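You operate a simulated robot arm through the tools that you are given. There is no shell and no other tool.

You are at the controls of a simulated robot arm. One attempt, no reset.

## Task
Eyelet all three holes of the red strap.
Fine: one press a hole, at 1, 2 and 3 in turn; then bring the yellow slide back to LOAD; leave the cup in its holder.

Only the result counts: the job must be done as asked and must still hold three seconds after the hand-in. Knocking over, shifting, dropping, spilling or breaking anything else fails it.

## Robot
A 6-joint arm with a two-finger gripper, fixed in place. Base frame: the origin is on the floor under the middle of its stand, x ahead of it, y to its left, z up. Lengths are in m, angles in rad, forces in N, time in s.
It reaches about 1.572 m from its shoulder. Its first joint turns from -2.897 to 2.897 rad. Payload 2.45 kg.
Tool frame: the origin (TCP) lies between the finger pads and is the grasp point; the fingertips stand 0.02 m ahead of it; z points along the fingers, y is the line along which they close. The gripper opens to 0.14 m; its body begins 0.168 m behind the TCP.
Orientation is that of the tool frame in the base frame, as a unit quaternion [x, y, z, w]. With the fingers straight down and closing along the base's y, the tool's x points along the base's -x, its y along +y and its z along -z.

## Interface
- The arm moves only by the tool nudge_tool. Its argument "steps" is a list of rows, each an object of numbers (a shift or turn left out is 0, a gripper value left out holds the last): "dx", "dy", "dz": the shift along the base's x, y, z in m; "wx", "wy", "wz": the turn, a rotation vector about the base's x, y, z in rad; "hand": the gripper command, from -1 (fully open) to 1 (shut), values between in proportion. In form: [{"dx": .., "dy": .., "dz": .., "wx": .., "wy": .., "wz": .., "hand": ..}, ...]. A call has 1 to 20 rows; each row shifts and turns the commanded pose from where the row before left it. Rows are played at 5 a second. More than 0.05 m and 0.15 rad between two rows, or a gripper value outside its range, and nothing of the call is played. A pose out of reach is approached as far as the arm can. The call stops where the force on the tool passes 90 N (or 10 N more than at its start, if that is more) or the arm is blocked; 0.2 s more then pass. Each finger travels about 0.045 m/s and halts on what it meets, pressing with about 38 N; the grip force reading is that of the motor and also rises with nothing between the fingers. The clock runs only during rows and for 0.2 s after the last one: add rows that do not move to give the fingers time. The reply holds the time, the measured pose of the TCP, the force on the tool along the base axes, the opening and the grip force, in the units named above and with some noise, with the torque about the TCP (base axes, N m) and any sound that the robot's microphone picked up.
- Cameras (640 x 400 px; columns grow to the right, rows downward): "scene" is fixed at [0.2117, 0.4949, 1.5734]; the picture's right is [-0.74, -0.67, 0.00], its down [-0.25, 0.28, -0.93] and it looks along [0.62, -0.69, -0.38] (base axes); focal length 369 px, centre (320, 200). "wrist" rides on the gripper at [0.078, 0.011, -0.209] in the tool frame; the picture's right is [-0.14, 0.99, 0.00], its down [-0.92, -0.13, -0.37] and it looks along [-0.37, -0.05, 0.93] (tool axes); focal length 280 px, centre (320, 200). There is no depth. A picture from a camera that has moved, and an enlarged one, comes with that camera's place and axes in the base frame and with its lens. The place of the scene camera against the robot may be out by one fixed shift of up to 0.018 m in any direction.
- get_image(camera): a new picture of that camera. No time passes.
- close_up(camera, box): a new picture of the part [left, top, right, bottom] of that camera's present view, enlarged. No time passes.
- job_done(): hands the job in; it is judged then, once.

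Nothing tells you positions but the pictures and the camera data. Unless the task says otherwise, let go and move clear before handing in.

The tools are called as name(argument=value, ...) on one line, values as JSON. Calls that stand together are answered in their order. nudge_tool: Moves the arm, as the interface text tells. Its arguments: {"type":"object","properties":{"steps":{"type":"array","items":{"type":"object","properties":{"dx":{"type":"number"},"dy":{"type":"number"},"dz":{"type":"number"},"wx":{"type":"number"},"wy":{"type":"number"},"wz":{"type":"number"},"hand":{"type":"number"}}}}},"required":["steps"]} The other tools are called the same way: get_image (camera) takes a picture; close_up (camera, box) takes an enlarged picture of a part of a camera's view; job_done () hands the job in.

At the start:

```text
clock: 0.0
tcp_pos: [0.6906, -0.0076, 1.3394]
orientation: [0.0, 1.0, 0.001, 0.0]
contact_force: [0.4, 0.4, -0.3]
ft_torque: [0.05, 0.01, -0.03]
width: 0.14
grip_force: 0.1
```

scene: 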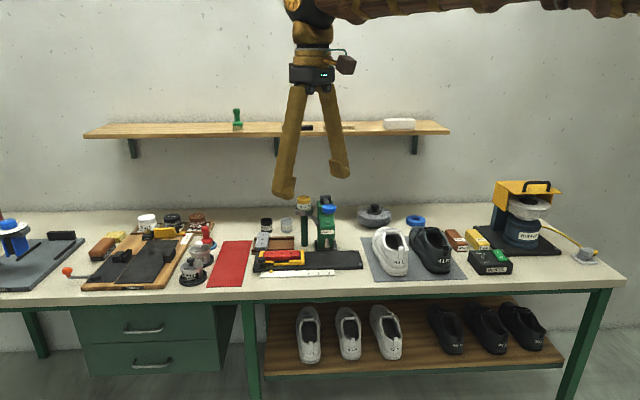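
wrist: 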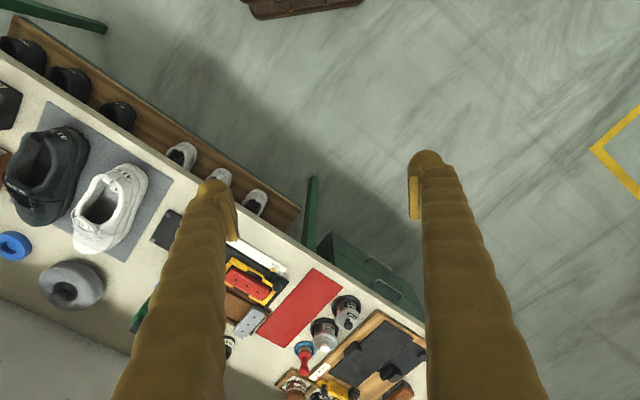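

I see a shoemaker's bench with a green press (blue knob/cap), a yellow slide holding a red strap on a black base. I'll take enlarged views before moving.

close_up(camera="scene", box=[230, 180, 390, 290])

close_up(camera="wrist", box=[120, 180, 360, 400])

close_up(camera="scene", box=[60, 190, 260, 300])

```text
3.64 times, centred on (310, 235) of scene
camera zoom: at [0.2117, 0.4949, 1.5734], right [-0.74, -0.67, 0.0], down [-0.25, 0.28, -0.93], along [0.62, -0.69, -0.38], focal length 1341 px, centre (356, 73)
```

zoom: 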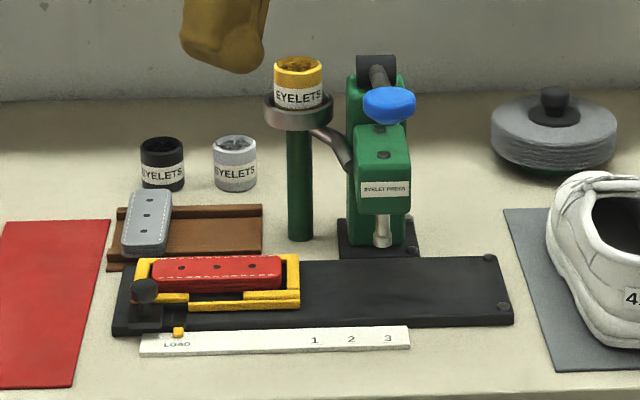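

```text
1.82 times, centred on (240, 290) of wrist
camera zoom: at [0.6134, 0.006, 1.5492], right [0.14, 0.99, 0.0], down [0.92, -0.13, 0.37], along [0.37, -0.05, -0.93], focal length 510 px, centre (466, 36)
```

zoom: 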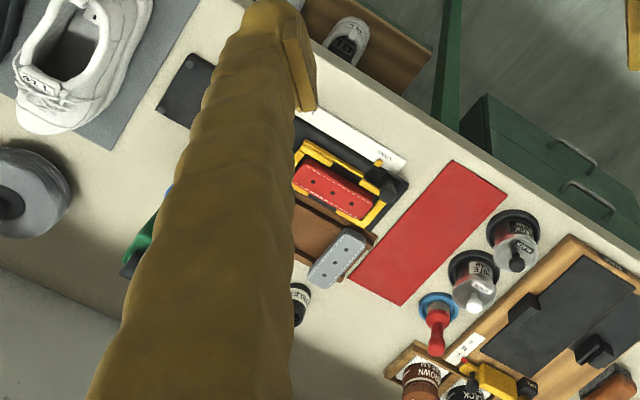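

```text
3.20 times, centred on (160, 245) of scene
camera zoom: at [0.2117, 0.4949, 1.5734], right [-0.74, -0.67, 0.0], down [-0.25, 0.28, -0.93], along [0.62, -0.69, -0.38], focal length 1180 px, centre (832, 56)
```

zoom: 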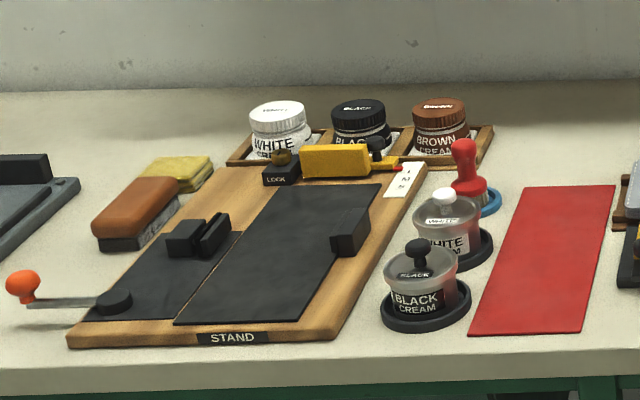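

The press area is right of centre on the bench, roughly around (1.0, -0.25). I'll move the arm over it with the tool turned to match the bench, so the wrist camera can get a better view.

nudge_tool(steps=[{"dx": 0.03, "dy": -0.02, "wz": -0.135}, {"dx": 0.03, "dy": -0.02, "wz": -0.135}, {"dx": 0.03, "dy": -0.02, "wz": -0.135}, {"dx": 0.03, "dy": -0.02, "wz": -0.135}, {"dx": 0.03, "dy": -0.02, "wz": -0.135}, {"dx": 0.03, "dy": -0.02, "wz": -0.135}, {}])

get_image(camera="wrist")

get_image(camera="scene")

```text
clock: 1.6
tcp_pos: [0.871, -0.1265, 1.337]
orientation: [0.394, 0.919, 0.0, 0.0]
contact_force: [0.4, 0.1, 0.5]
ft_torque: [-0.02, -0.03, 0.02]
width: 0.14
grip_force: 0.1
```

```text
taken
camera wrist: at [0.825, -0.0607, 1.548], right [0.81, 0.58, 0.0], down [0.54, -0.76, 0.37], along [0.21, -0.3, -0.93], focal length 280 px, centre (320, 200)
```

wrist: 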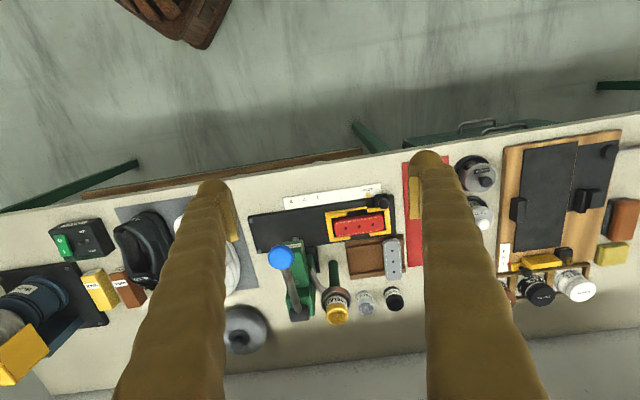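

```text
taken
```

scene: 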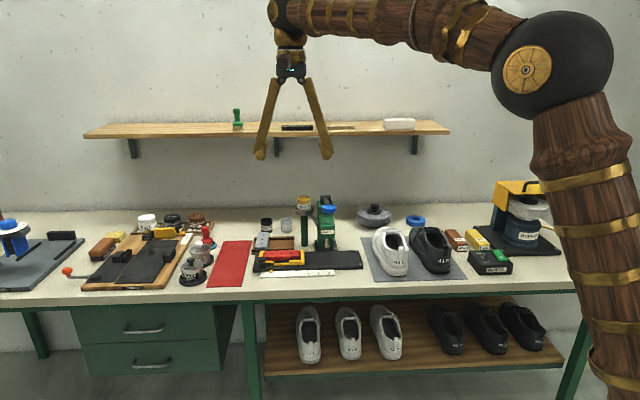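

close_up(camera="wrist", box=[235, 170, 425, 335])

```text
2.42 times, centred on (330, 252) of wrist
camera zoom: at [0.825, -0.0607, 1.548], right [0.81, 0.58, 0.0], down [0.54, -0.76, 0.37], along [0.21, -0.3, -0.93], focal length 680 px, centre (296, 73)
```

zoom: 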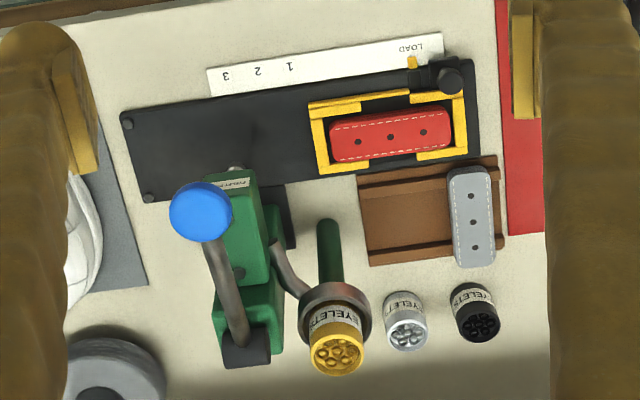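

The bench runs at about 45° in the base frame, with the slide knob near (1.09, -0.18), the blue lever knob near (0.94, -0.36, 1.07) and the strap near (1.09, -0.27, 0.91). I'll lower the wrist camera for a closer look.

nudge_tool(steps=[{"dx": 0.0238, "dy": -0.0086, "dz": -0.0374}, {"dx": 0.0238, "dy": -0.0086, "dz": -0.0374}, {"dx": 0.0238, "dy": -0.0086, "dz": -0.0374}, {"dx": 0.0238, "dy": -0.0086, "dz": -0.0374}, {"dx": 0.0238, "dy": -0.0086, "dz": -0.0374}, {}])

get_image(camera="wrist")

close_up(camera="wrist", box=[220, 150, 420, 275])

close_up(camera="scene", box=[245, 235, 345, 290])

```text
clock: 3.0
tcp_pos: [0.9899, -0.1706, 1.1503]
orientation: [0.393, 0.92, 0.001, 0.0]
contact_force: [0.7, 0.9, 0.1]
ft_torque: [0.01, -0.02, -0.01]
width: 0.1399
grip_force: 0.1
```

```text
taken
camera wrist: at [0.9443, -0.1049, 1.3604], right [0.81, 0.58, 0.0], down [0.54, -0.75, 0.37], along [0.21, -0.3, -0.93], focal length 280 px, centre (320, 200)
```

wrist: 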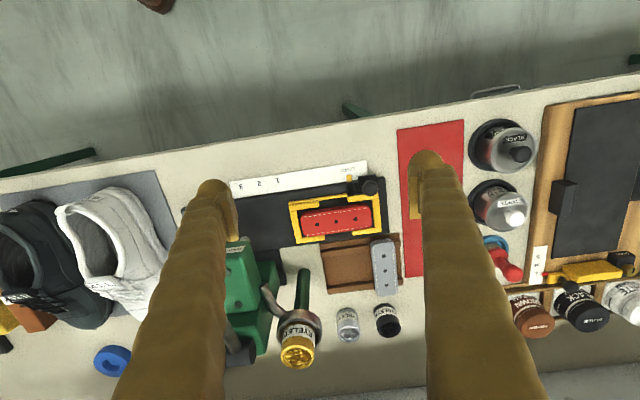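

```text
3.20 times, centred on (320, 212) of wrist
camera zoom: at [0.9443, -0.1049, 1.3604], right [0.81, 0.58, 0.0], down [0.54, -0.75, 0.37], along [0.21, -0.3, -0.93], focal length 897 px, centre (320, 160)
```

zoom: 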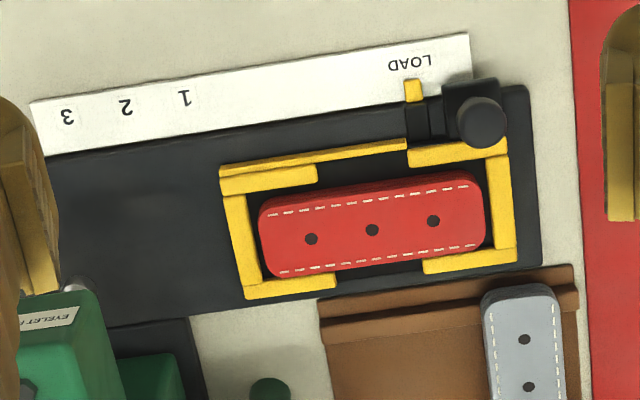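

```text
6.40 times, centred on (295, 262) of scene
camera zoom: at [0.2117, 0.4949, 1.5734], right [-0.74, -0.67, 0.0], down [-0.25, 0.28, -0.93], along [0.62, -0.69, -0.38], focal length 2360 px, centre (480, -200)
```

zoom: 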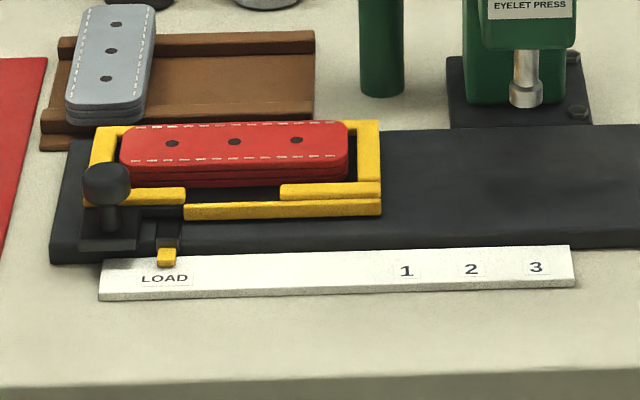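

The slide handle is a mushroom knob at the LOAD end, about 27 mm across. I'll tilt the tool forward so the gripper will lean away from the press, and take an oblique view to measure heights.

nudge_tool(steps=[{"dx": -0.017, "dy": 0.017, "dz": -0.01, "wz": 0.022}, {"dx": -0.017, "dy": 0.017, "dz": -0.01, "wx": -0.0884, "wy": -0.0884}, {"dx": -0.017, "dy": 0.017, "dz": -0.01, "wx": -0.0884, "wy": -0.0884}, {"dx": -0.017, "dy": 0.017, "dz": -0.01, "wx": -0.0884, "wy": -0.0884}, {"dx": -0.017, "dy": 0.017, "dz": -0.01, "wx": -0.0884, "wy": -0.0884}, {}])

get_image(camera="wrist")

get_image(camera="scene")

```text
clock: 4.4
tcp_pos: [0.9056, -0.085, 1.1028]
orientation: [0.371, 0.895, -0.094, 0.23]
contact_force: [0.1, -0.8, -0.6]
ft_torque: [0.02, 0.0, 0.0]
width: 0.1399
grip_force: 0.2
```

```text
taken
camera wrist: at [0.793, 0.044, 1.2491], right [0.79, 0.61, 0.07], down [0.35, -0.54, 0.77], along [0.51, -0.58, -0.64], focal length 280 px, centre (320, 200)
```

wrist: 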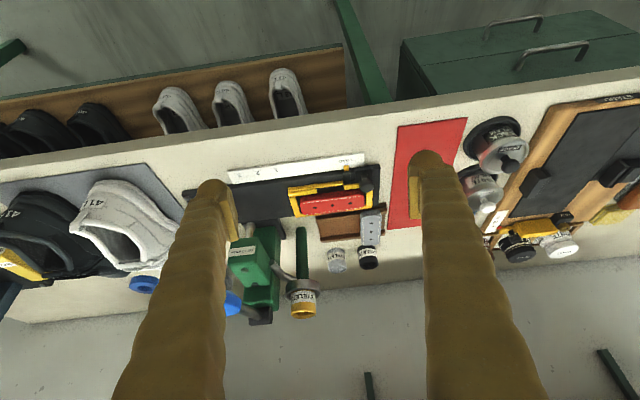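

```text
taken
```

scene: 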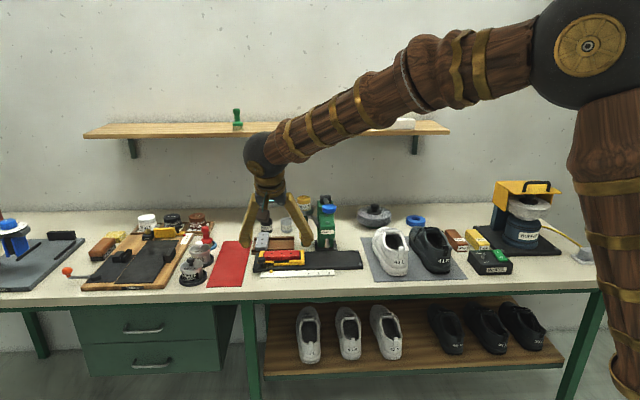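

close_up(camera="wrist", box=[230, 140, 410, 252])

close_up(camera="wrist", box=[320, 150, 400, 200])

close_up(camera="scene", box=[220, 180, 360, 290])

```text
3.56 times, centred on (320, 196) of wrist
camera zoom: at [0.793, 0.044, 1.2491], right [0.79, 0.61, 0.07], down [0.35, -0.54, 0.77], along [0.51, -0.58, -0.64], focal length 997 px, centre (320, 214)
```

zoom: 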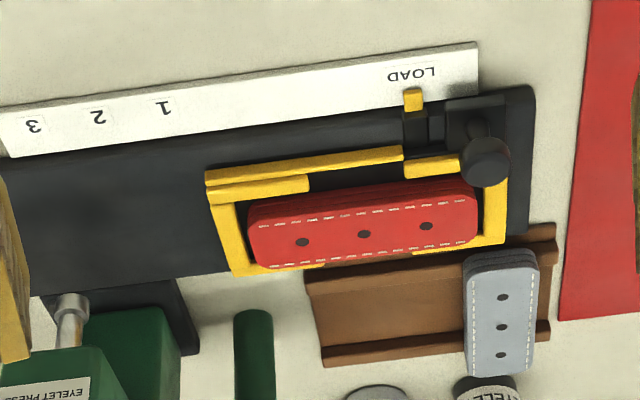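

```text
8.00 times, centred on (360, 175) of wrist
camera zoom: at [0.793, 0.044, 1.2491], right [0.79, 0.61, 0.07], down [0.35, -0.54, 0.77], along [0.51, -0.58, -0.64], focal length 2243 px, centre (0, 400)
```

zoom: 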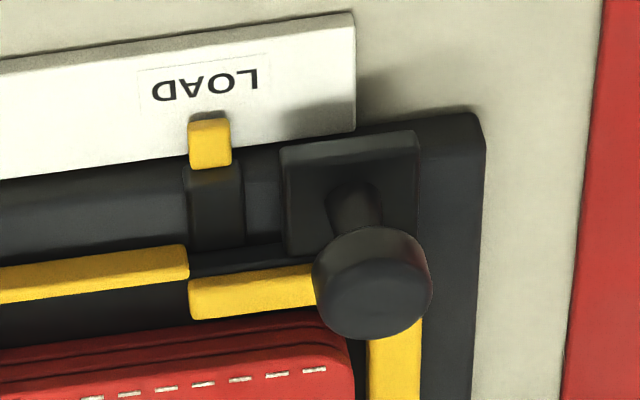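

```text
3.64 times, centred on (290, 235) of scene
camera zoom: at [0.2117, 0.4949, 1.5734], right [-0.74, -0.67, 0.0], down [-0.25, 0.28, -0.93], along [0.62, -0.69, -0.38], focal length 1341 px, centre (429, 73)
```

zoom: 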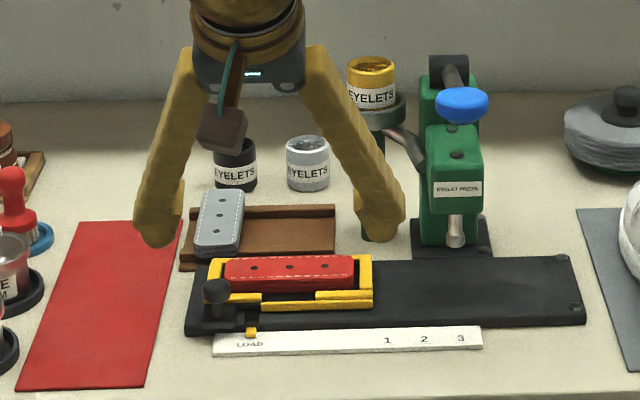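

The knob triangulates consistently from three views to about (1.105, -0.182, 0.913), and the labels put stations 1, 2 and 3 at 0.130, 0.165 and 0.200 m from LOAD. I'll tilt further, narrow the opening to 0.06 m and line up with the knob from a distance.

nudge_tool(steps=[{"dx": 0.02445, "dy": 0.0011, "dz": -0.01085, "wx": -0.053, "wy": -0.053, "hand": 0.143}, {"dx": 0.02445, "dy": 0.0011, "dz": -0.01085, "wx": -0.053, "wy": -0.053}, {"dx": 0.02445, "dy": 0.0011, "dz": -0.01085, "wx": -0.053, "wy": -0.053}, {"dx": 0.02445, "dy": 0.0011, "dz": -0.01085, "wx": -0.053, "wy": -0.053}, {}, {}])

get_image(camera="wrist")

close_up(camera="scene", box=[200, 170, 360, 290])

```text
clock: 5.8
tcp_pos: [1.0034, -0.077, 1.0596]
orientation: [0.353, 0.851, -0.149, 0.36]
contact_force: [0.8, -0.8, 0.3]
ft_torque: [0.04, 0.02, -0.02]
width: 0.06
grip_force: 0.1
```

```text
taken
camera wrist: at [0.8662, 0.077, 1.1494], right [0.77, 0.63, 0.1], down [0.18, -0.36, 0.92], along [0.62, -0.69, -0.39], focal length 280 px, centre (320, 200)
```

wrist: 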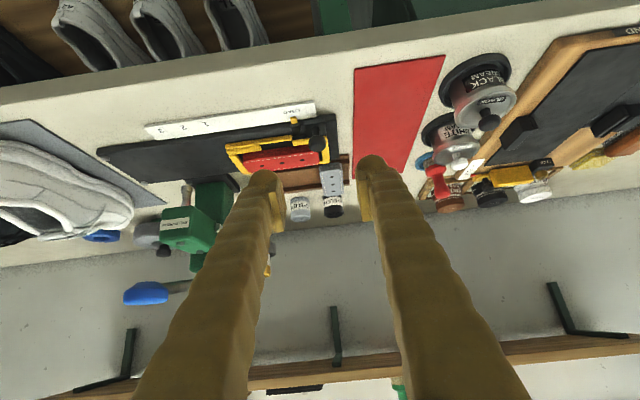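

```text
3.33 times, centred on (280, 230) of scene
camera zoom: at [0.2117, 0.4949, 1.5734], right [-0.74, -0.67, 0.0], down [-0.25, 0.28, -0.93], along [0.62, -0.69, -0.38], focal length 1229 px, centre (453, 100)
```

zoom: 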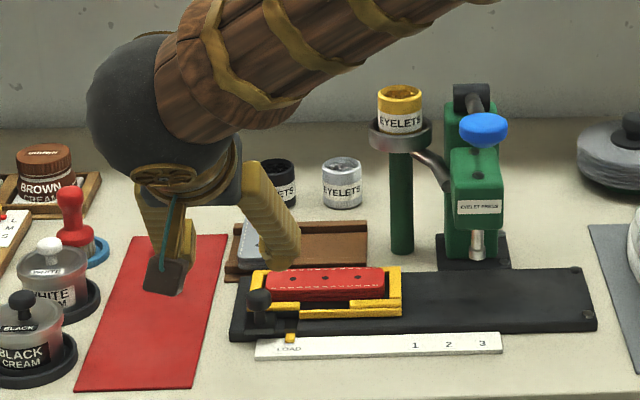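

close_up(camera="wrist", box=[260, 105, 360, 170])

close_up(camera="wrist", box=[110, 160, 290, 320])

```text
6.15 times, centred on (310, 138) of wrist
camera zoom: at [0.8662, 0.077, 1.1494], right [0.77, 0.63, 0.1], down [0.18, -0.36, 0.92], along [0.62, -0.69, -0.39], focal length 1726 px, centre (382, 585)
```

zoom: 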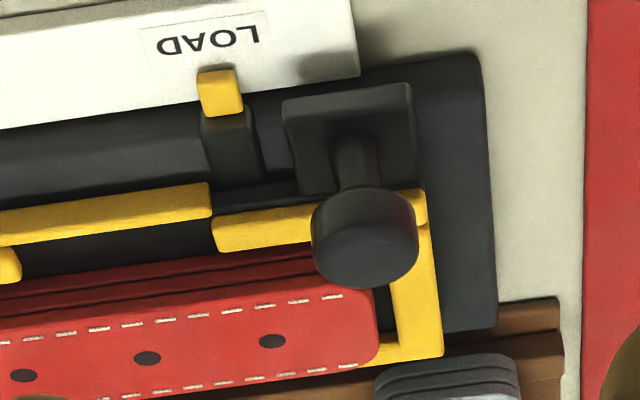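

```text
2.50 times, centred on (200, 240) of wrist
camera zoom: at [0.8662, 0.077, 1.1494], right [0.77, 0.63, 0.1], down [0.18, -0.36, 0.92], along [0.62, -0.69, -0.39], focal length 701 px, centre (620, 100)
```

zoom: 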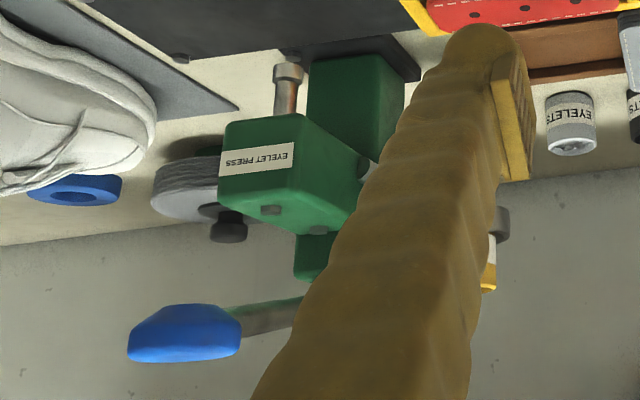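

The knob position is confirmed (disc spans z 0.905–0.917), and the blue lever knob is at about (0.936, -0.343, 1.10). I'll advance along the finger axis toward the slide knob, stopping short to check alignment.

nudge_tool(steps=[{"dx": 0.02026, "dy": -0.02104, "dz": -0.02792}, {"dx": 0.02026, "dy": -0.02104, "dz": -0.02792}, {"dx": 0.02026, "dy": -0.02104, "dz": -0.02792}, {}])

get_image(camera="wrist")

close_up(camera="scene", box=[220, 210, 340, 290])

```text
clock: 6.8
tcp_pos: [1.063, -0.1417, 0.9733]
orientation: [0.353, 0.851, -0.148, 0.36]
contact_force: [0.3, -0.9, 0.7]
ft_torque: [0.0, 0.01, 0.02]
width: 0.0598
grip_force: 0.0
```

```text
taken
camera wrist: at [0.9263, 0.0111, 1.064], right [0.77, 0.63, 0.1], down [0.18, -0.36, 0.92], along [0.62, -0.69, -0.39], focal length 280 px, centre (320, 200)
```

wrist: 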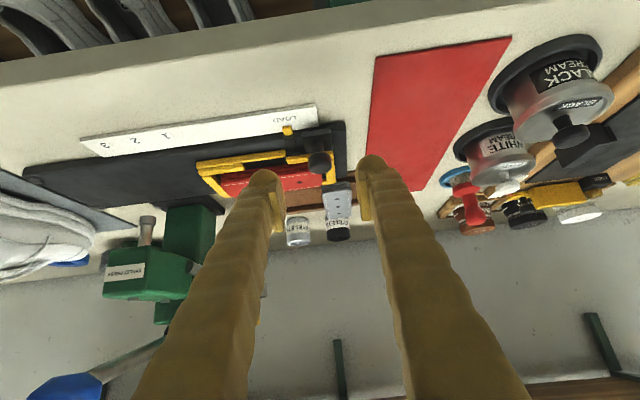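

```text
5.00 times, centred on (280, 250) of scene
camera zoom: at [0.2117, 0.4949, 1.5734], right [-0.74, -0.67, 0.0], down [-0.25, 0.28, -0.93], along [0.62, -0.69, -0.38], focal length 1844 px, centre (520, -50)
```

zoom: 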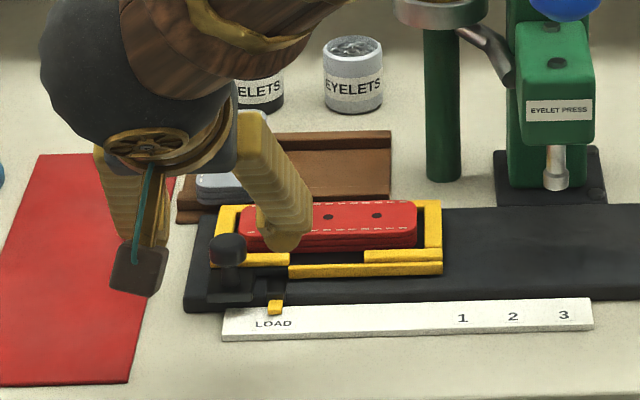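

nudge_tool(steps=[{"dx": 0.0104, "dy": -0.0102, "dz": -0.01335}, {"dx": 0.0104, "dy": -0.0102, "dz": -0.01335}, {"dx": 0.0104, "dy": -0.0102, "dz": -0.01335}, {"dx": 0.0104, "dy": -0.0102, "dz": -0.01335}, {}])

get_image(camera="wrist")

close_up(camera="wrist", box=[220, 100, 420, 240])

close_up(camera="scene", box=[230, 220, 330, 290])

```text
clock: 8.0
tcp_pos: [1.1053, -0.1843, 0.9213]
orientation: [0.353, 0.851, -0.149, 0.36]
contact_force: [-0.3, -0.5, 0.0]
ft_torque: [-0.01, -0.04, 0.01]
width: 0.0602
grip_force: 0.1
```

```text
taken
camera wrist: at [0.9692, -0.03, 1.0126], right [0.77, 0.63, 0.1], down [0.18, -0.36, 0.92], along [0.62, -0.69, -0.39], focal length 280 px, centre (320, 200)
```

wrist: 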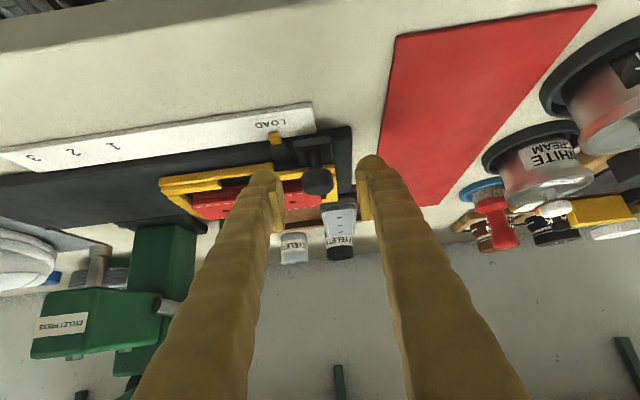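

```text
2.86 times, centred on (320, 170) of wrist
camera zoom: at [0.9692, -0.03, 1.0126], right [0.77, 0.63, 0.1], down [0.18, -0.36, 0.92], along [0.62, -0.69, -0.39], focal length 801 px, centre (320, 286)
```

zoom: 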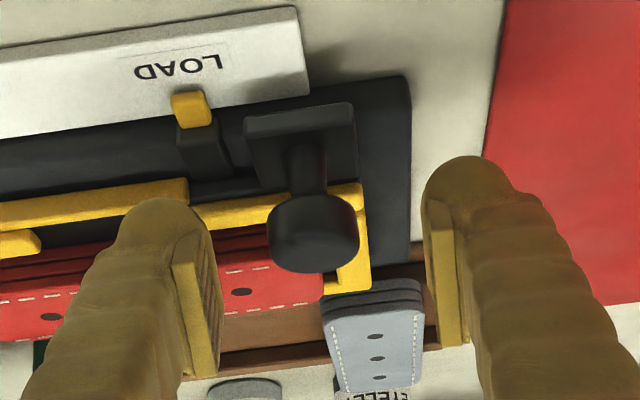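

```text
5.71 times, centred on (280, 255) of scene
camera zoom: at [0.2117, 0.4949, 1.5734], right [-0.74, -0.67, 0.0], down [-0.25, 0.28, -0.93], along [0.62, -0.69, -0.38], focal length 2108 px, centre (549, -114)
```

zoom: 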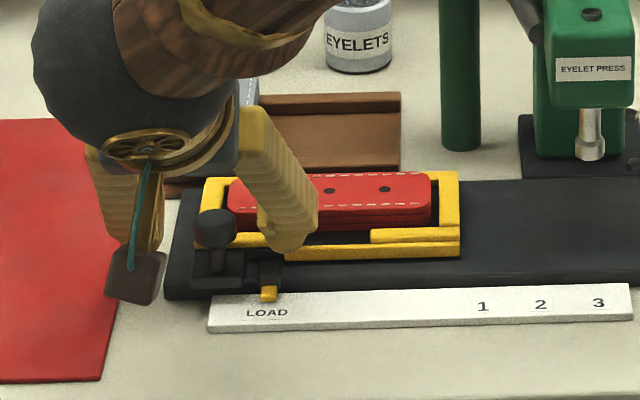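

The fingers straddle the knob; it sits about 8 mm off the pad centreline on the low side. I'll make a small correction and then close on it.

nudge_tool(steps=[{"dx": -0.0026, "dy": 0.0034, "dz": -0.0045}, {}, {"hand": 1.0}, {}, {}, {}, {}])

close_up(camera="wrist", box=[220, 100, 420, 240])

close_up(camera="scene", box=[230, 220, 330, 290])

```text
clock: 9.6
tcp_pos: [1.1025, -0.182, 0.9156]
orientation: [0.353, 0.851, -0.148, 0.36]
contact_force: [-10.8, -7.7, 0.8]
ft_torque: [-0.1, 0.1, -0.08]
width: 0.0246
grip_force: 45.2
```

```text
2.86 times, centred on (320, 170) of wrist
camera zoom: at [0.9662, -0.0275, 1.0078], right [0.77, 0.63, 0.1], down [0.18, -0.36, 0.92], along [0.61, -0.69, -0.39], focal length 801 px, centre (320, 286)
```

zoom: 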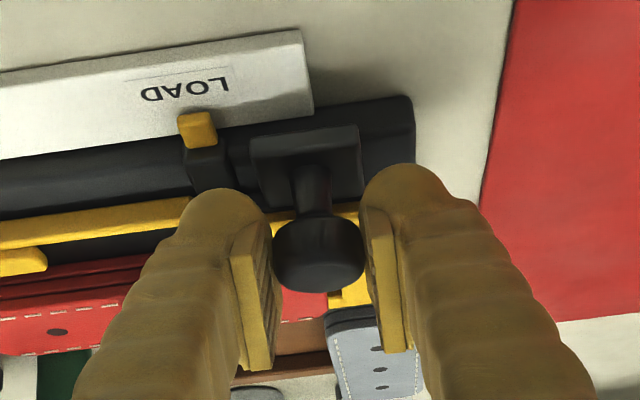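

```text
5.71 times, centred on (280, 255) of scene
camera zoom: at [0.2117, 0.4949, 1.5734], right [-0.74, -0.67, 0.0], down [-0.25, 0.28, -0.93], along [0.62, -0.69, -0.38], focal length 2108 px, centre (549, -114)
```

zoom: 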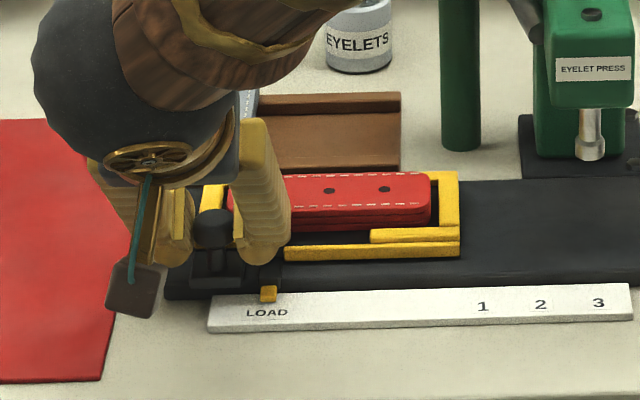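

The knob is gripped (width 24.6 mm). I'll now slide it along the track toward station 1, 0.130 m away, stopping slightly short to check.

nudge_tool(steps=[{"dx": -0.007, "dy": -0.007}, {"dx": -0.0115, "dy": -0.0115}, {"dx": -0.0115, "dy": -0.0115}, {"dx": -0.0115, "dy": -0.0115}, {"dx": -0.0115, "dy": -0.0115}, {"dx": -0.0115, "dy": -0.0115}, {"dx": -0.0115, "dy": -0.0115}, {"dx": -0.0115, "dy": -0.0115}, {}])

get_image(camera="wrist")

close_up(camera="scene", box=[250, 220, 350, 290])

close_up(camera="wrist", box=[220, 100, 420, 240])

```text
clock: 11.6
tcp_pos: [1.0143, -0.269, 0.9176]
orientation: [0.354, 0.85, -0.149, 0.36]
contact_force: [-3.3, 1.9, 13.9]
ft_torque: [-0.04, -0.01, 0.02]
width: 0.0248
grip_force: 45.0
```

```text
taken
camera wrist: at [0.8781, -0.1152, 1.0078], right [0.77, 0.63, 0.1], down [0.17, -0.36, 0.92], along [0.62, -0.69, -0.39], focal length 280 px, centre (320, 200)
```

wrist: 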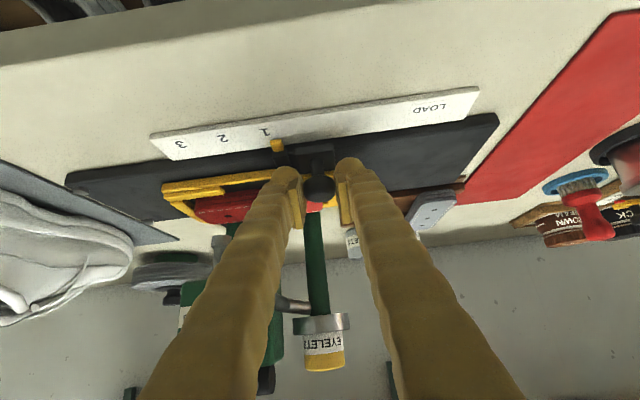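

```text
5.71 times, centred on (300, 255) of scene
camera zoom: at [0.2117, 0.4949, 1.5734], right [-0.74, -0.67, 0.0], down [-0.25, 0.28, -0.93], along [0.62, -0.69, -0.38], focal length 2108 px, centre (434, -114)
```

zoom: 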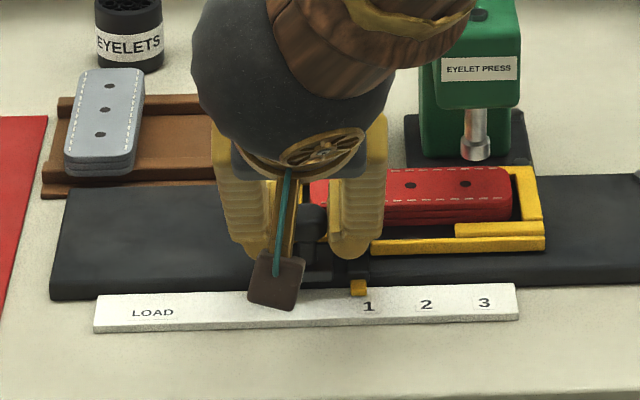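

```text
2.86 times, centred on (320, 170) of wrist
camera zoom: at [0.8781, -0.1152, 1.0078], right [0.77, 0.63, 0.1], down [0.17, -0.36, 0.92], along [0.62, -0.69, -0.39], focal length 801 px, centre (320, 286)
```

zoom: 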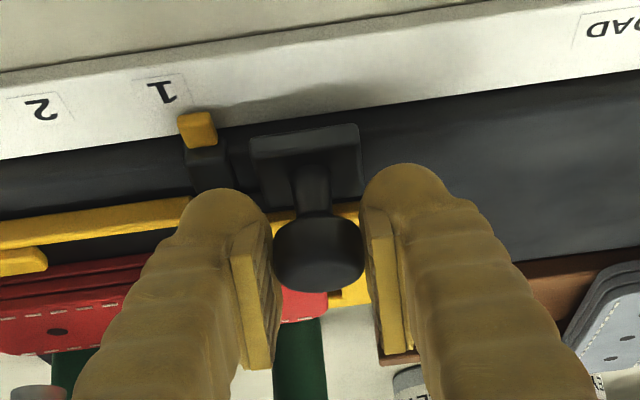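

The pointer is about 6.5 mm short of 1, as planned. I'll make the final move of 6.4 mm and check.

nudge_tool(steps=[{"dx": -0.0023, "dy": -0.0023}, {"dx": -0.0023, "dy": -0.0023}, {}, {}])

close_up(camera="scene", box=[250, 220, 350, 290])

close_up(camera="scene", box=[295, 255, 345, 285])

close_up(camera="wrist", box=[220, 100, 420, 240])

```text
clock: 12.6
tcp_pos: [1.0103, -0.2727, 0.9167]
orientation: [0.353, 0.851, -0.148, 0.36]
contact_force: [10.9, -12.6, 18.8]
ft_torque: [-0.25, -0.21, -0.02]
width: 0.0248
grip_force: 45.2
```

```text
5.71 times, centred on (300, 255) of scene
camera zoom: at [0.2117, 0.4949, 1.5734], right [-0.74, -0.67, 0.0], down [-0.25, 0.28, -0.93], along [0.62, -0.69, -0.38], focal length 2108 px, centre (434, -114)
```

zoom: 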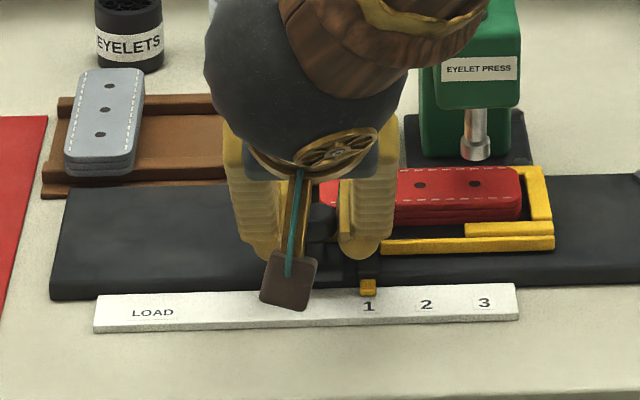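

```text
12.80 times, centred on (320, 270) of scene
camera zoom: at [0.2117, 0.4949, 1.5734], right [-0.74, -0.67, 0.0], down [-0.25, 0.28, -0.93], along [0.62, -0.69, -0.38], focal length 4721 px, centre (320, -696)
```

zoom: 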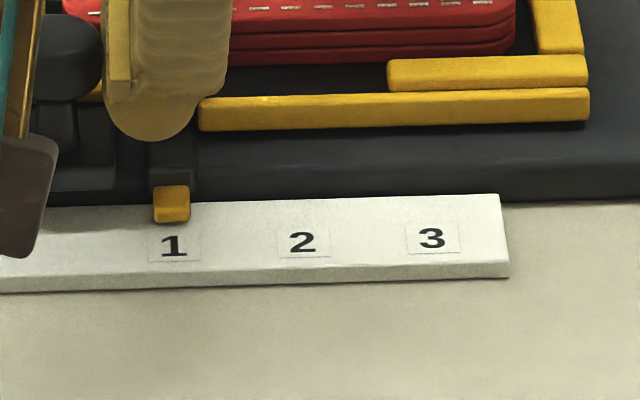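

```text
2.86 times, centred on (320, 170) of wrist
camera zoom: at [0.8736, -0.1191, 1.0077], right [0.77, 0.63, 0.1], down [0.17, -0.36, 0.92], along [0.62, -0.69, -0.39], focal length 801 px, centre (320, 286)
```

zoom: 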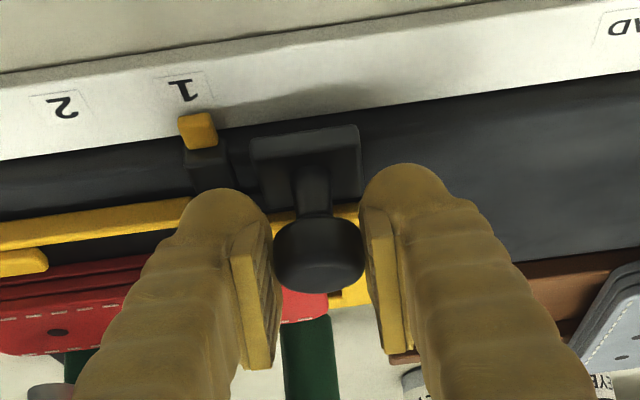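

The pointer lines up with 1 and hole 1 is under the plunger. I'll release the knob and back straight out along the fingers.

nudge_tool(steps=[{"hand": 0.143}, {}, {}, {"dx": -0.01, "dy": 0.01, "dz": 0.0137}, {"dx": -0.0152, "dy": 0.0152, "dz": 0.0209}, {"dx": -0.0203, "dy": 0.0203, "dz": 0.0279}, {"dx": -0.0203, "dy": 0.0203, "dz": 0.0279}, {"dx": -0.0203, "dy": 0.0203, "dz": 0.0279}, {}])

close_up(camera="scene", box=[295, 255, 345, 285])

get_image(camera="wrist")

close_up(camera="wrist", box=[140, 100, 340, 240])

```text
clock: 14.6
tcp_pos: [0.9232, -0.1855, 1.0383]
orientation: [0.353, 0.851, -0.149, 0.36]
contact_force: [1.0, 0.2, 0.5]
ft_torque: [-0.03, 0.05, -0.01]
width: 0.0599
grip_force: 0.0
```

```text
12.80 times, centred on (320, 270) of scene
camera zoom: at [0.2117, 0.4949, 1.5734], right [-0.74, -0.67, 0.0], down [-0.25, 0.28, -0.93], along [0.62, -0.69, -0.38], focal length 4721 px, centre (320, -696)
```

zoom: 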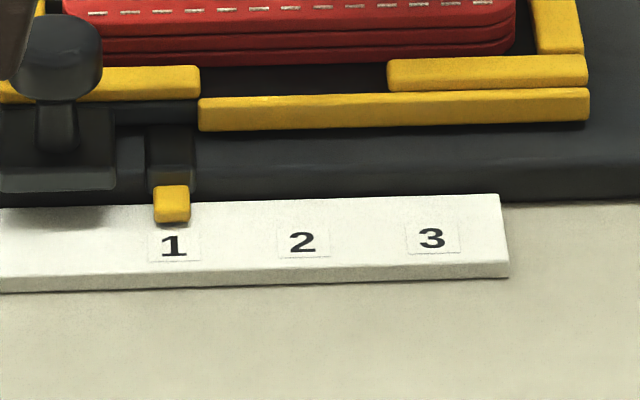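

```text
taken
camera wrist: at [0.7861, -0.0319, 1.1284], right [0.77, 0.63, 0.1], down [0.18, -0.36, 0.92], along [0.61, -0.69, -0.39], focal length 280 px, centre (320, 200)
```

wrist: 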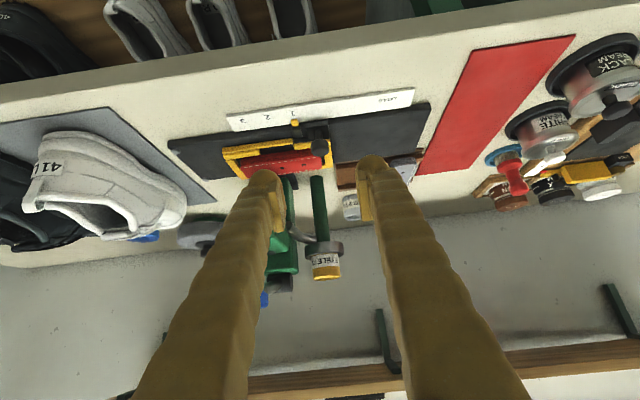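

```text
2.86 times, centred on (240, 170) of wrist
camera zoom: at [0.7861, -0.0319, 1.1284], right [0.77, 0.63, 0.1], down [0.18, -0.36, 0.92], along [0.61, -0.69, -0.39], focal length 801 px, centre (549, 286)
```

zoom: 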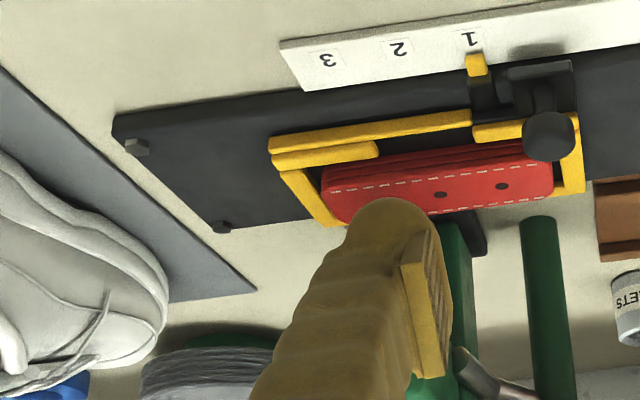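

The slide stayed at 1. Next I'll raise the arm, bring the tool vertical, close the fingers and position them over the blue lever knob.

nudge_tool(steps=[{"dx": -0.0121, "dy": -0.0121, "dz": 0.031, "wx": 0.0943, "wy": 0.0943, "hand": 1.0}, {"dx": -0.0121, "dy": -0.0121, "dz": 0.031, "wx": 0.0943, "wy": 0.0943}, {"dx": -0.0121, "dy": -0.0121, "dz": 0.031, "wx": 0.0943, "wy": 0.0943}, {"dx": -0.0121, "dy": -0.0121, "dz": 0.031, "wx": 0.0943, "wy": 0.0943}, {"dx": -0.0121, "dy": -0.0121, "dz": 0.031, "wx": 0.0943, "wy": 0.0943}, {"dx": -0.0121, "dy": -0.0121, "dz": 0.031, "wx": 0.0943, "wy": 0.0943}, {}, {}])

get_image(camera="wrist")

get_image(camera="scene")

```text
clock: 16.4
tcp_pos: [0.8525, -0.2609, 1.2221]
orientation: [0.384, 0.924, 0.0, 0.0]
contact_force: [-0.2, 0.1, -1.0]
ft_torque: [0.01, 0.01, -0.01]
width: 0.0
grip_force: 29.4
```

```text
taken
camera wrist: at [0.8049, -0.1965, 1.4326], right [0.8, 0.6, 0.0], down [0.56, -0.74, 0.37], along [0.22, -0.29, -0.93], focal length 280 px, centre (320, 200)
```

wrist: 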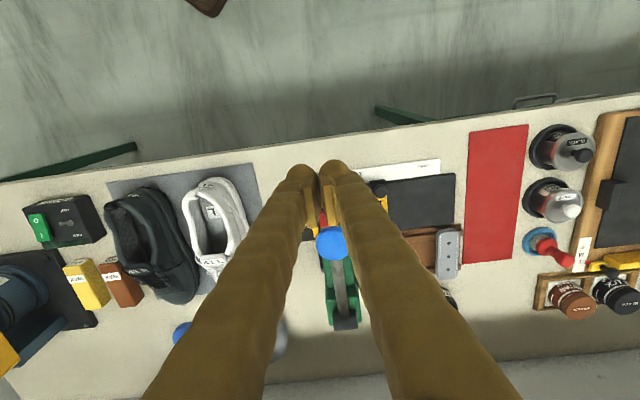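

```text
taken
```

scene: 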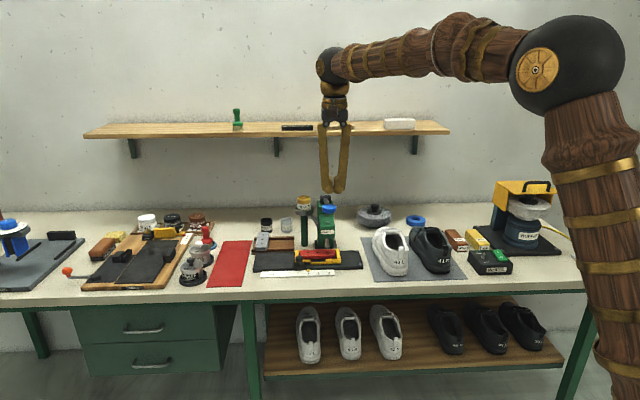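

nudge_tool(steps=[{"dx": 0.0205, "dy": -0.0205, "dz": -0.005}, {"dx": 0.0205, "dy": -0.0205, "dz": -0.015}, {"dx": 0.0205, "dy": -0.0205, "dz": -0.02}, {"dx": 0.019, "dy": -0.019, "dz": -0.02}, {}])

get_image(camera="wrist")

close_up(camera="scene", box=[260, 150, 390, 280])

```text
clock: 17.6
tcp_pos: [0.9346, -0.3387, 1.1618]
orientation: [0.384, 0.924, 0.001, 0.0]
contact_force: [-1.0, 0.1, 0.0]
ft_torque: [-0.01, -0.02, 0.01]
width: 0.0
grip_force: 28.9
```

```text
taken
camera wrist: at [0.8872, -0.2739, 1.3712], right [0.8, 0.6, 0.0], down [0.56, -0.74, 0.37], along [0.22, -0.29, -0.93], focal length 280 px, centre (320, 200)
```

wrist: 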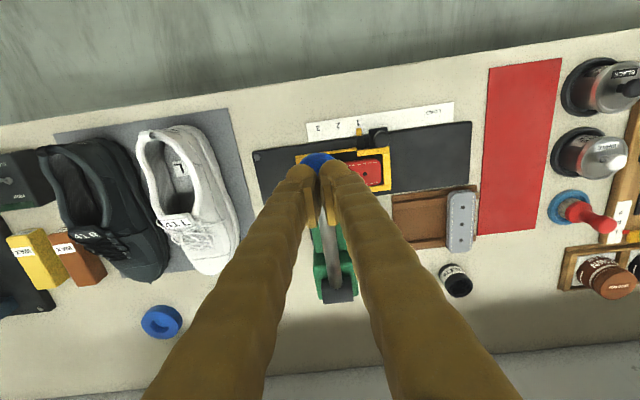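

```text
3.08 times, centred on (325, 215) of scene
camera zoom: at [0.2117, 0.4949, 1.5734], right [-0.74, -0.67, 0.0], down [-0.25, 0.28, -0.93], along [0.62, -0.69, -0.38], focal length 1135 px, centre (305, 154)
```

zoom: 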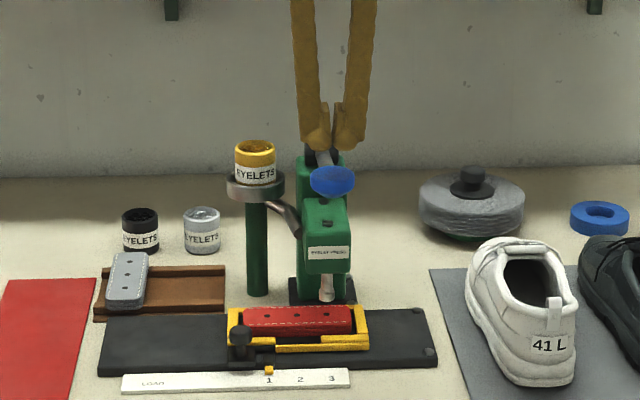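

The closed fingertips sit about 3 cm above the blue knob. I'll lower them until they make contact, then press the lever down gradually while watching force and sound.

nudge_tool(steps=[{"dx": -0.002, "dy": -0.002, "dz": -0.015}, {"dz": -0.01}, {"dz": -0.006}, {"dz": -0.006}, {"dz": -0.006}, {}])

close_up(camera="scene", box=[260, 150, 390, 280])

```text
clock: 19.0
tcp_pos: [0.9315, -0.3411, 1.1176]
orientation: [0.383, 0.924, 0.001, 0.0]
contact_force: [-0.3, -0.4, 1.4]
ft_torque: [-0.03, -0.03, -0.02]
width: 0.0001
grip_force: 29.4
```

```text
3.08 times, centred on (325, 215) of scene
camera zoom: at [0.2117, 0.4949, 1.5734], right [-0.74, -0.67, 0.0], down [-0.25, 0.28, -0.93], along [0.62, -0.69, -0.38], focal length 1135 px, centre (305, 154)
```

zoom: 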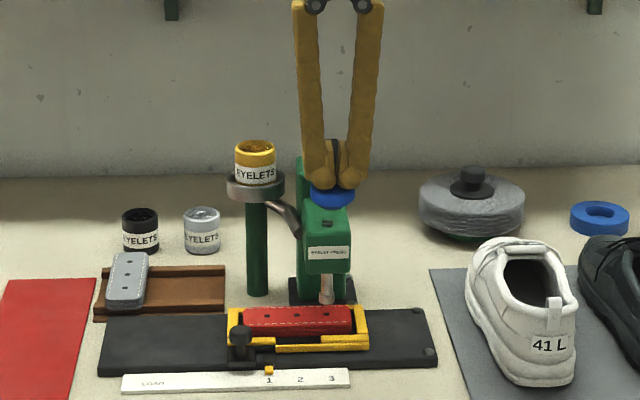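

The lever is moving easily with little force so far. I'll keep pressing down.

nudge_tool(steps=[{"dz": -0.007}, {"dz": -0.007}, {"dz": -0.007}, {"dz": -0.007}, {}])

close_up(camera="scene", box=[260, 150, 390, 280])

```text
clock: 20.2
tcp_pos: [0.9315, -0.3399, 1.0918]
orientation: [0.384, 0.923, -0.001, 0.0]
contact_force: [-0.7, -1.0, 2.5]
ft_torque: [0.01, -0.04, 0.02]
width: 0.0
grip_force: 29.6
```

```text
3.08 times, centred on (325, 215) of scene
camera zoom: at [0.2117, 0.4949, 1.5734], right [-0.74, -0.67, 0.0], down [-0.25, 0.28, -0.93], along [0.62, -0.69, -0.38], focal length 1135 px, centre (305, 154)
```

zoom: 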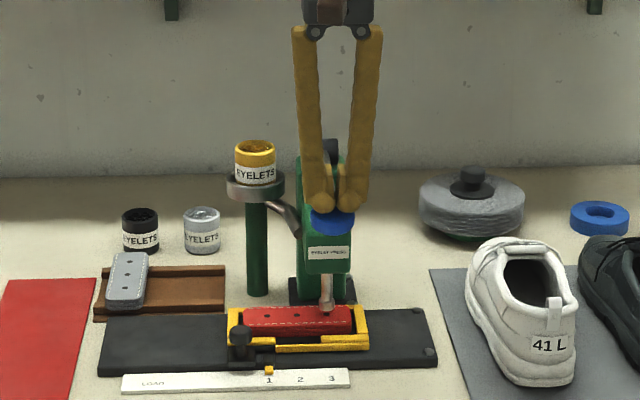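

The plunger is descending onto hole 1. I'll continue in small steps.

nudge_tool(steps=[{"dz": -0.005}, {"dz": -0.005}, {"dz": -0.005}, {"dz": -0.005}, {}])

close_up(camera="scene", box=[260, 150, 390, 280])

```text
clock: 21.4
tcp_pos: [0.931, -0.3411, 1.0701]
orientation: [0.384, 0.923, 0.0, 0.0]
contact_force: [-1.0, 0.9, 4.2]
ft_torque: [0.04, -0.05, 0.03]
width: 0.0061
grip_force: 29.9
```

```text
3.08 times, centred on (325, 215) of scene
camera zoom: at [0.2117, 0.4949, 1.5734], right [-0.74, -0.67, 0.0], down [-0.25, 0.28, -0.93], along [0.62, -0.69, -0.38], focal length 1135 px, centre (305, 154)
```

zoom: 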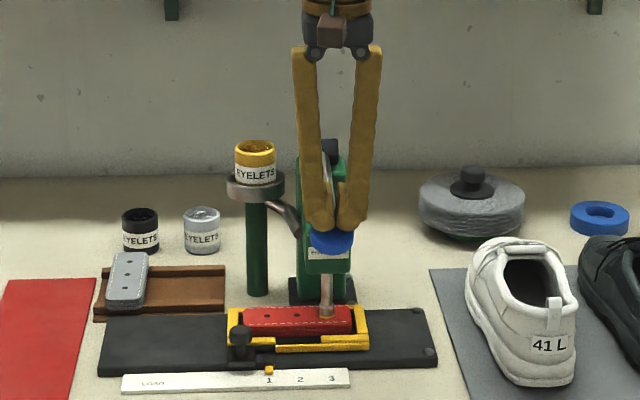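

close_up(camera="scene", box=[300, 210, 350, 265])

get_image(camera="wrist")

```text
7.27 times, centred on (325, 238) of scene
camera zoom: at [0.2117, 0.4949, 1.5734], right [-0.74, -0.67, 0.0], down [-0.25, 0.28, -0.93], along [0.62, -0.69, -0.38], focal length 2682 px, centre (284, -73)
```

zoom: 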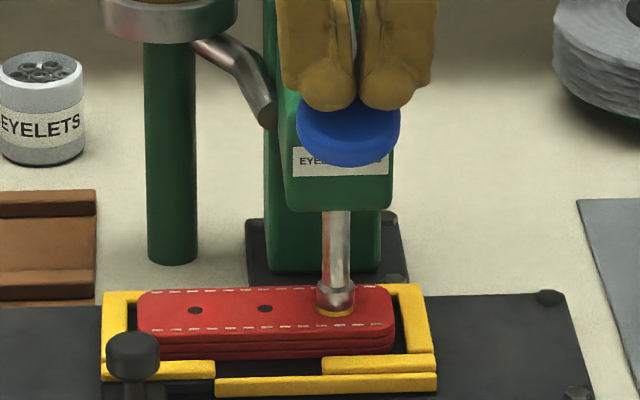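

```text
taken
camera wrist: at [0.8837, -0.2759, 1.2801], right [0.8, 0.6, 0.0], down [0.56, -0.74, 0.37], along [0.22, -0.29, -0.93], focal length 280 px, centre (320, 200)
```

wrist: 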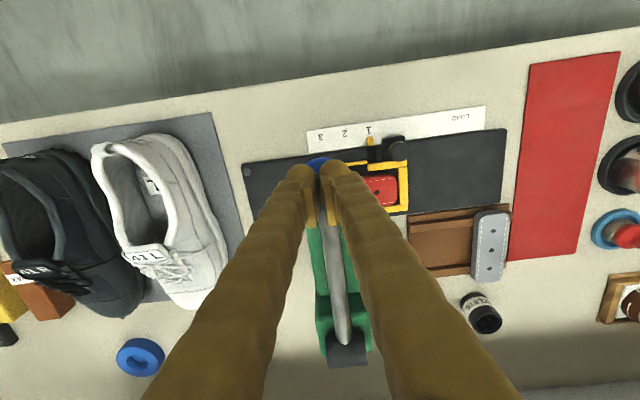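

The plunger has reached hole 1 with a brass eyelet showing, but I've heard no sound of it setting. I'll press a bit further.

nudge_tool(steps=[{"dz": -0.003}, {"dz": -0.003}, {"dz": -0.003}, {}])

close_up(camera="scene", box=[300, 210, 350, 265])

```text
clock: 22.4
tcp_pos: [0.931, -0.3413, 1.0655]
orientation: [0.384, 0.923, 0.0, 0.002]
contact_force: [-9.0, 22.0, 72.9]
ft_torque: [-0.22, -0.67, 0.17]
width: 0.0061
grip_force: 29.4
```

```text
7.27 times, centred on (325, 238) of scene
camera zoom: at [0.2117, 0.4949, 1.5734], right [-0.74, -0.67, 0.0], down [-0.25, 0.28, -0.93], along [0.62, -0.69, -0.38], focal length 2682 px, centre (284, -73)
```

zoom: 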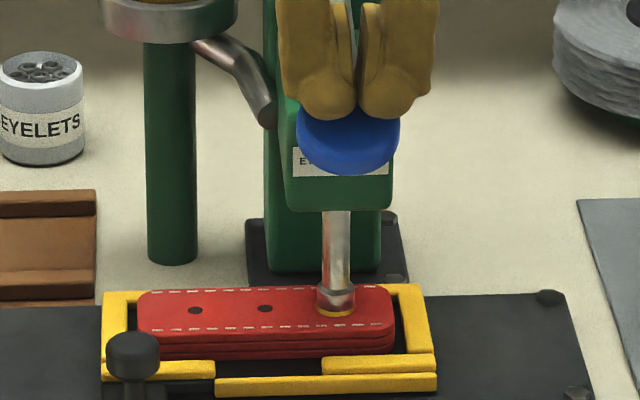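

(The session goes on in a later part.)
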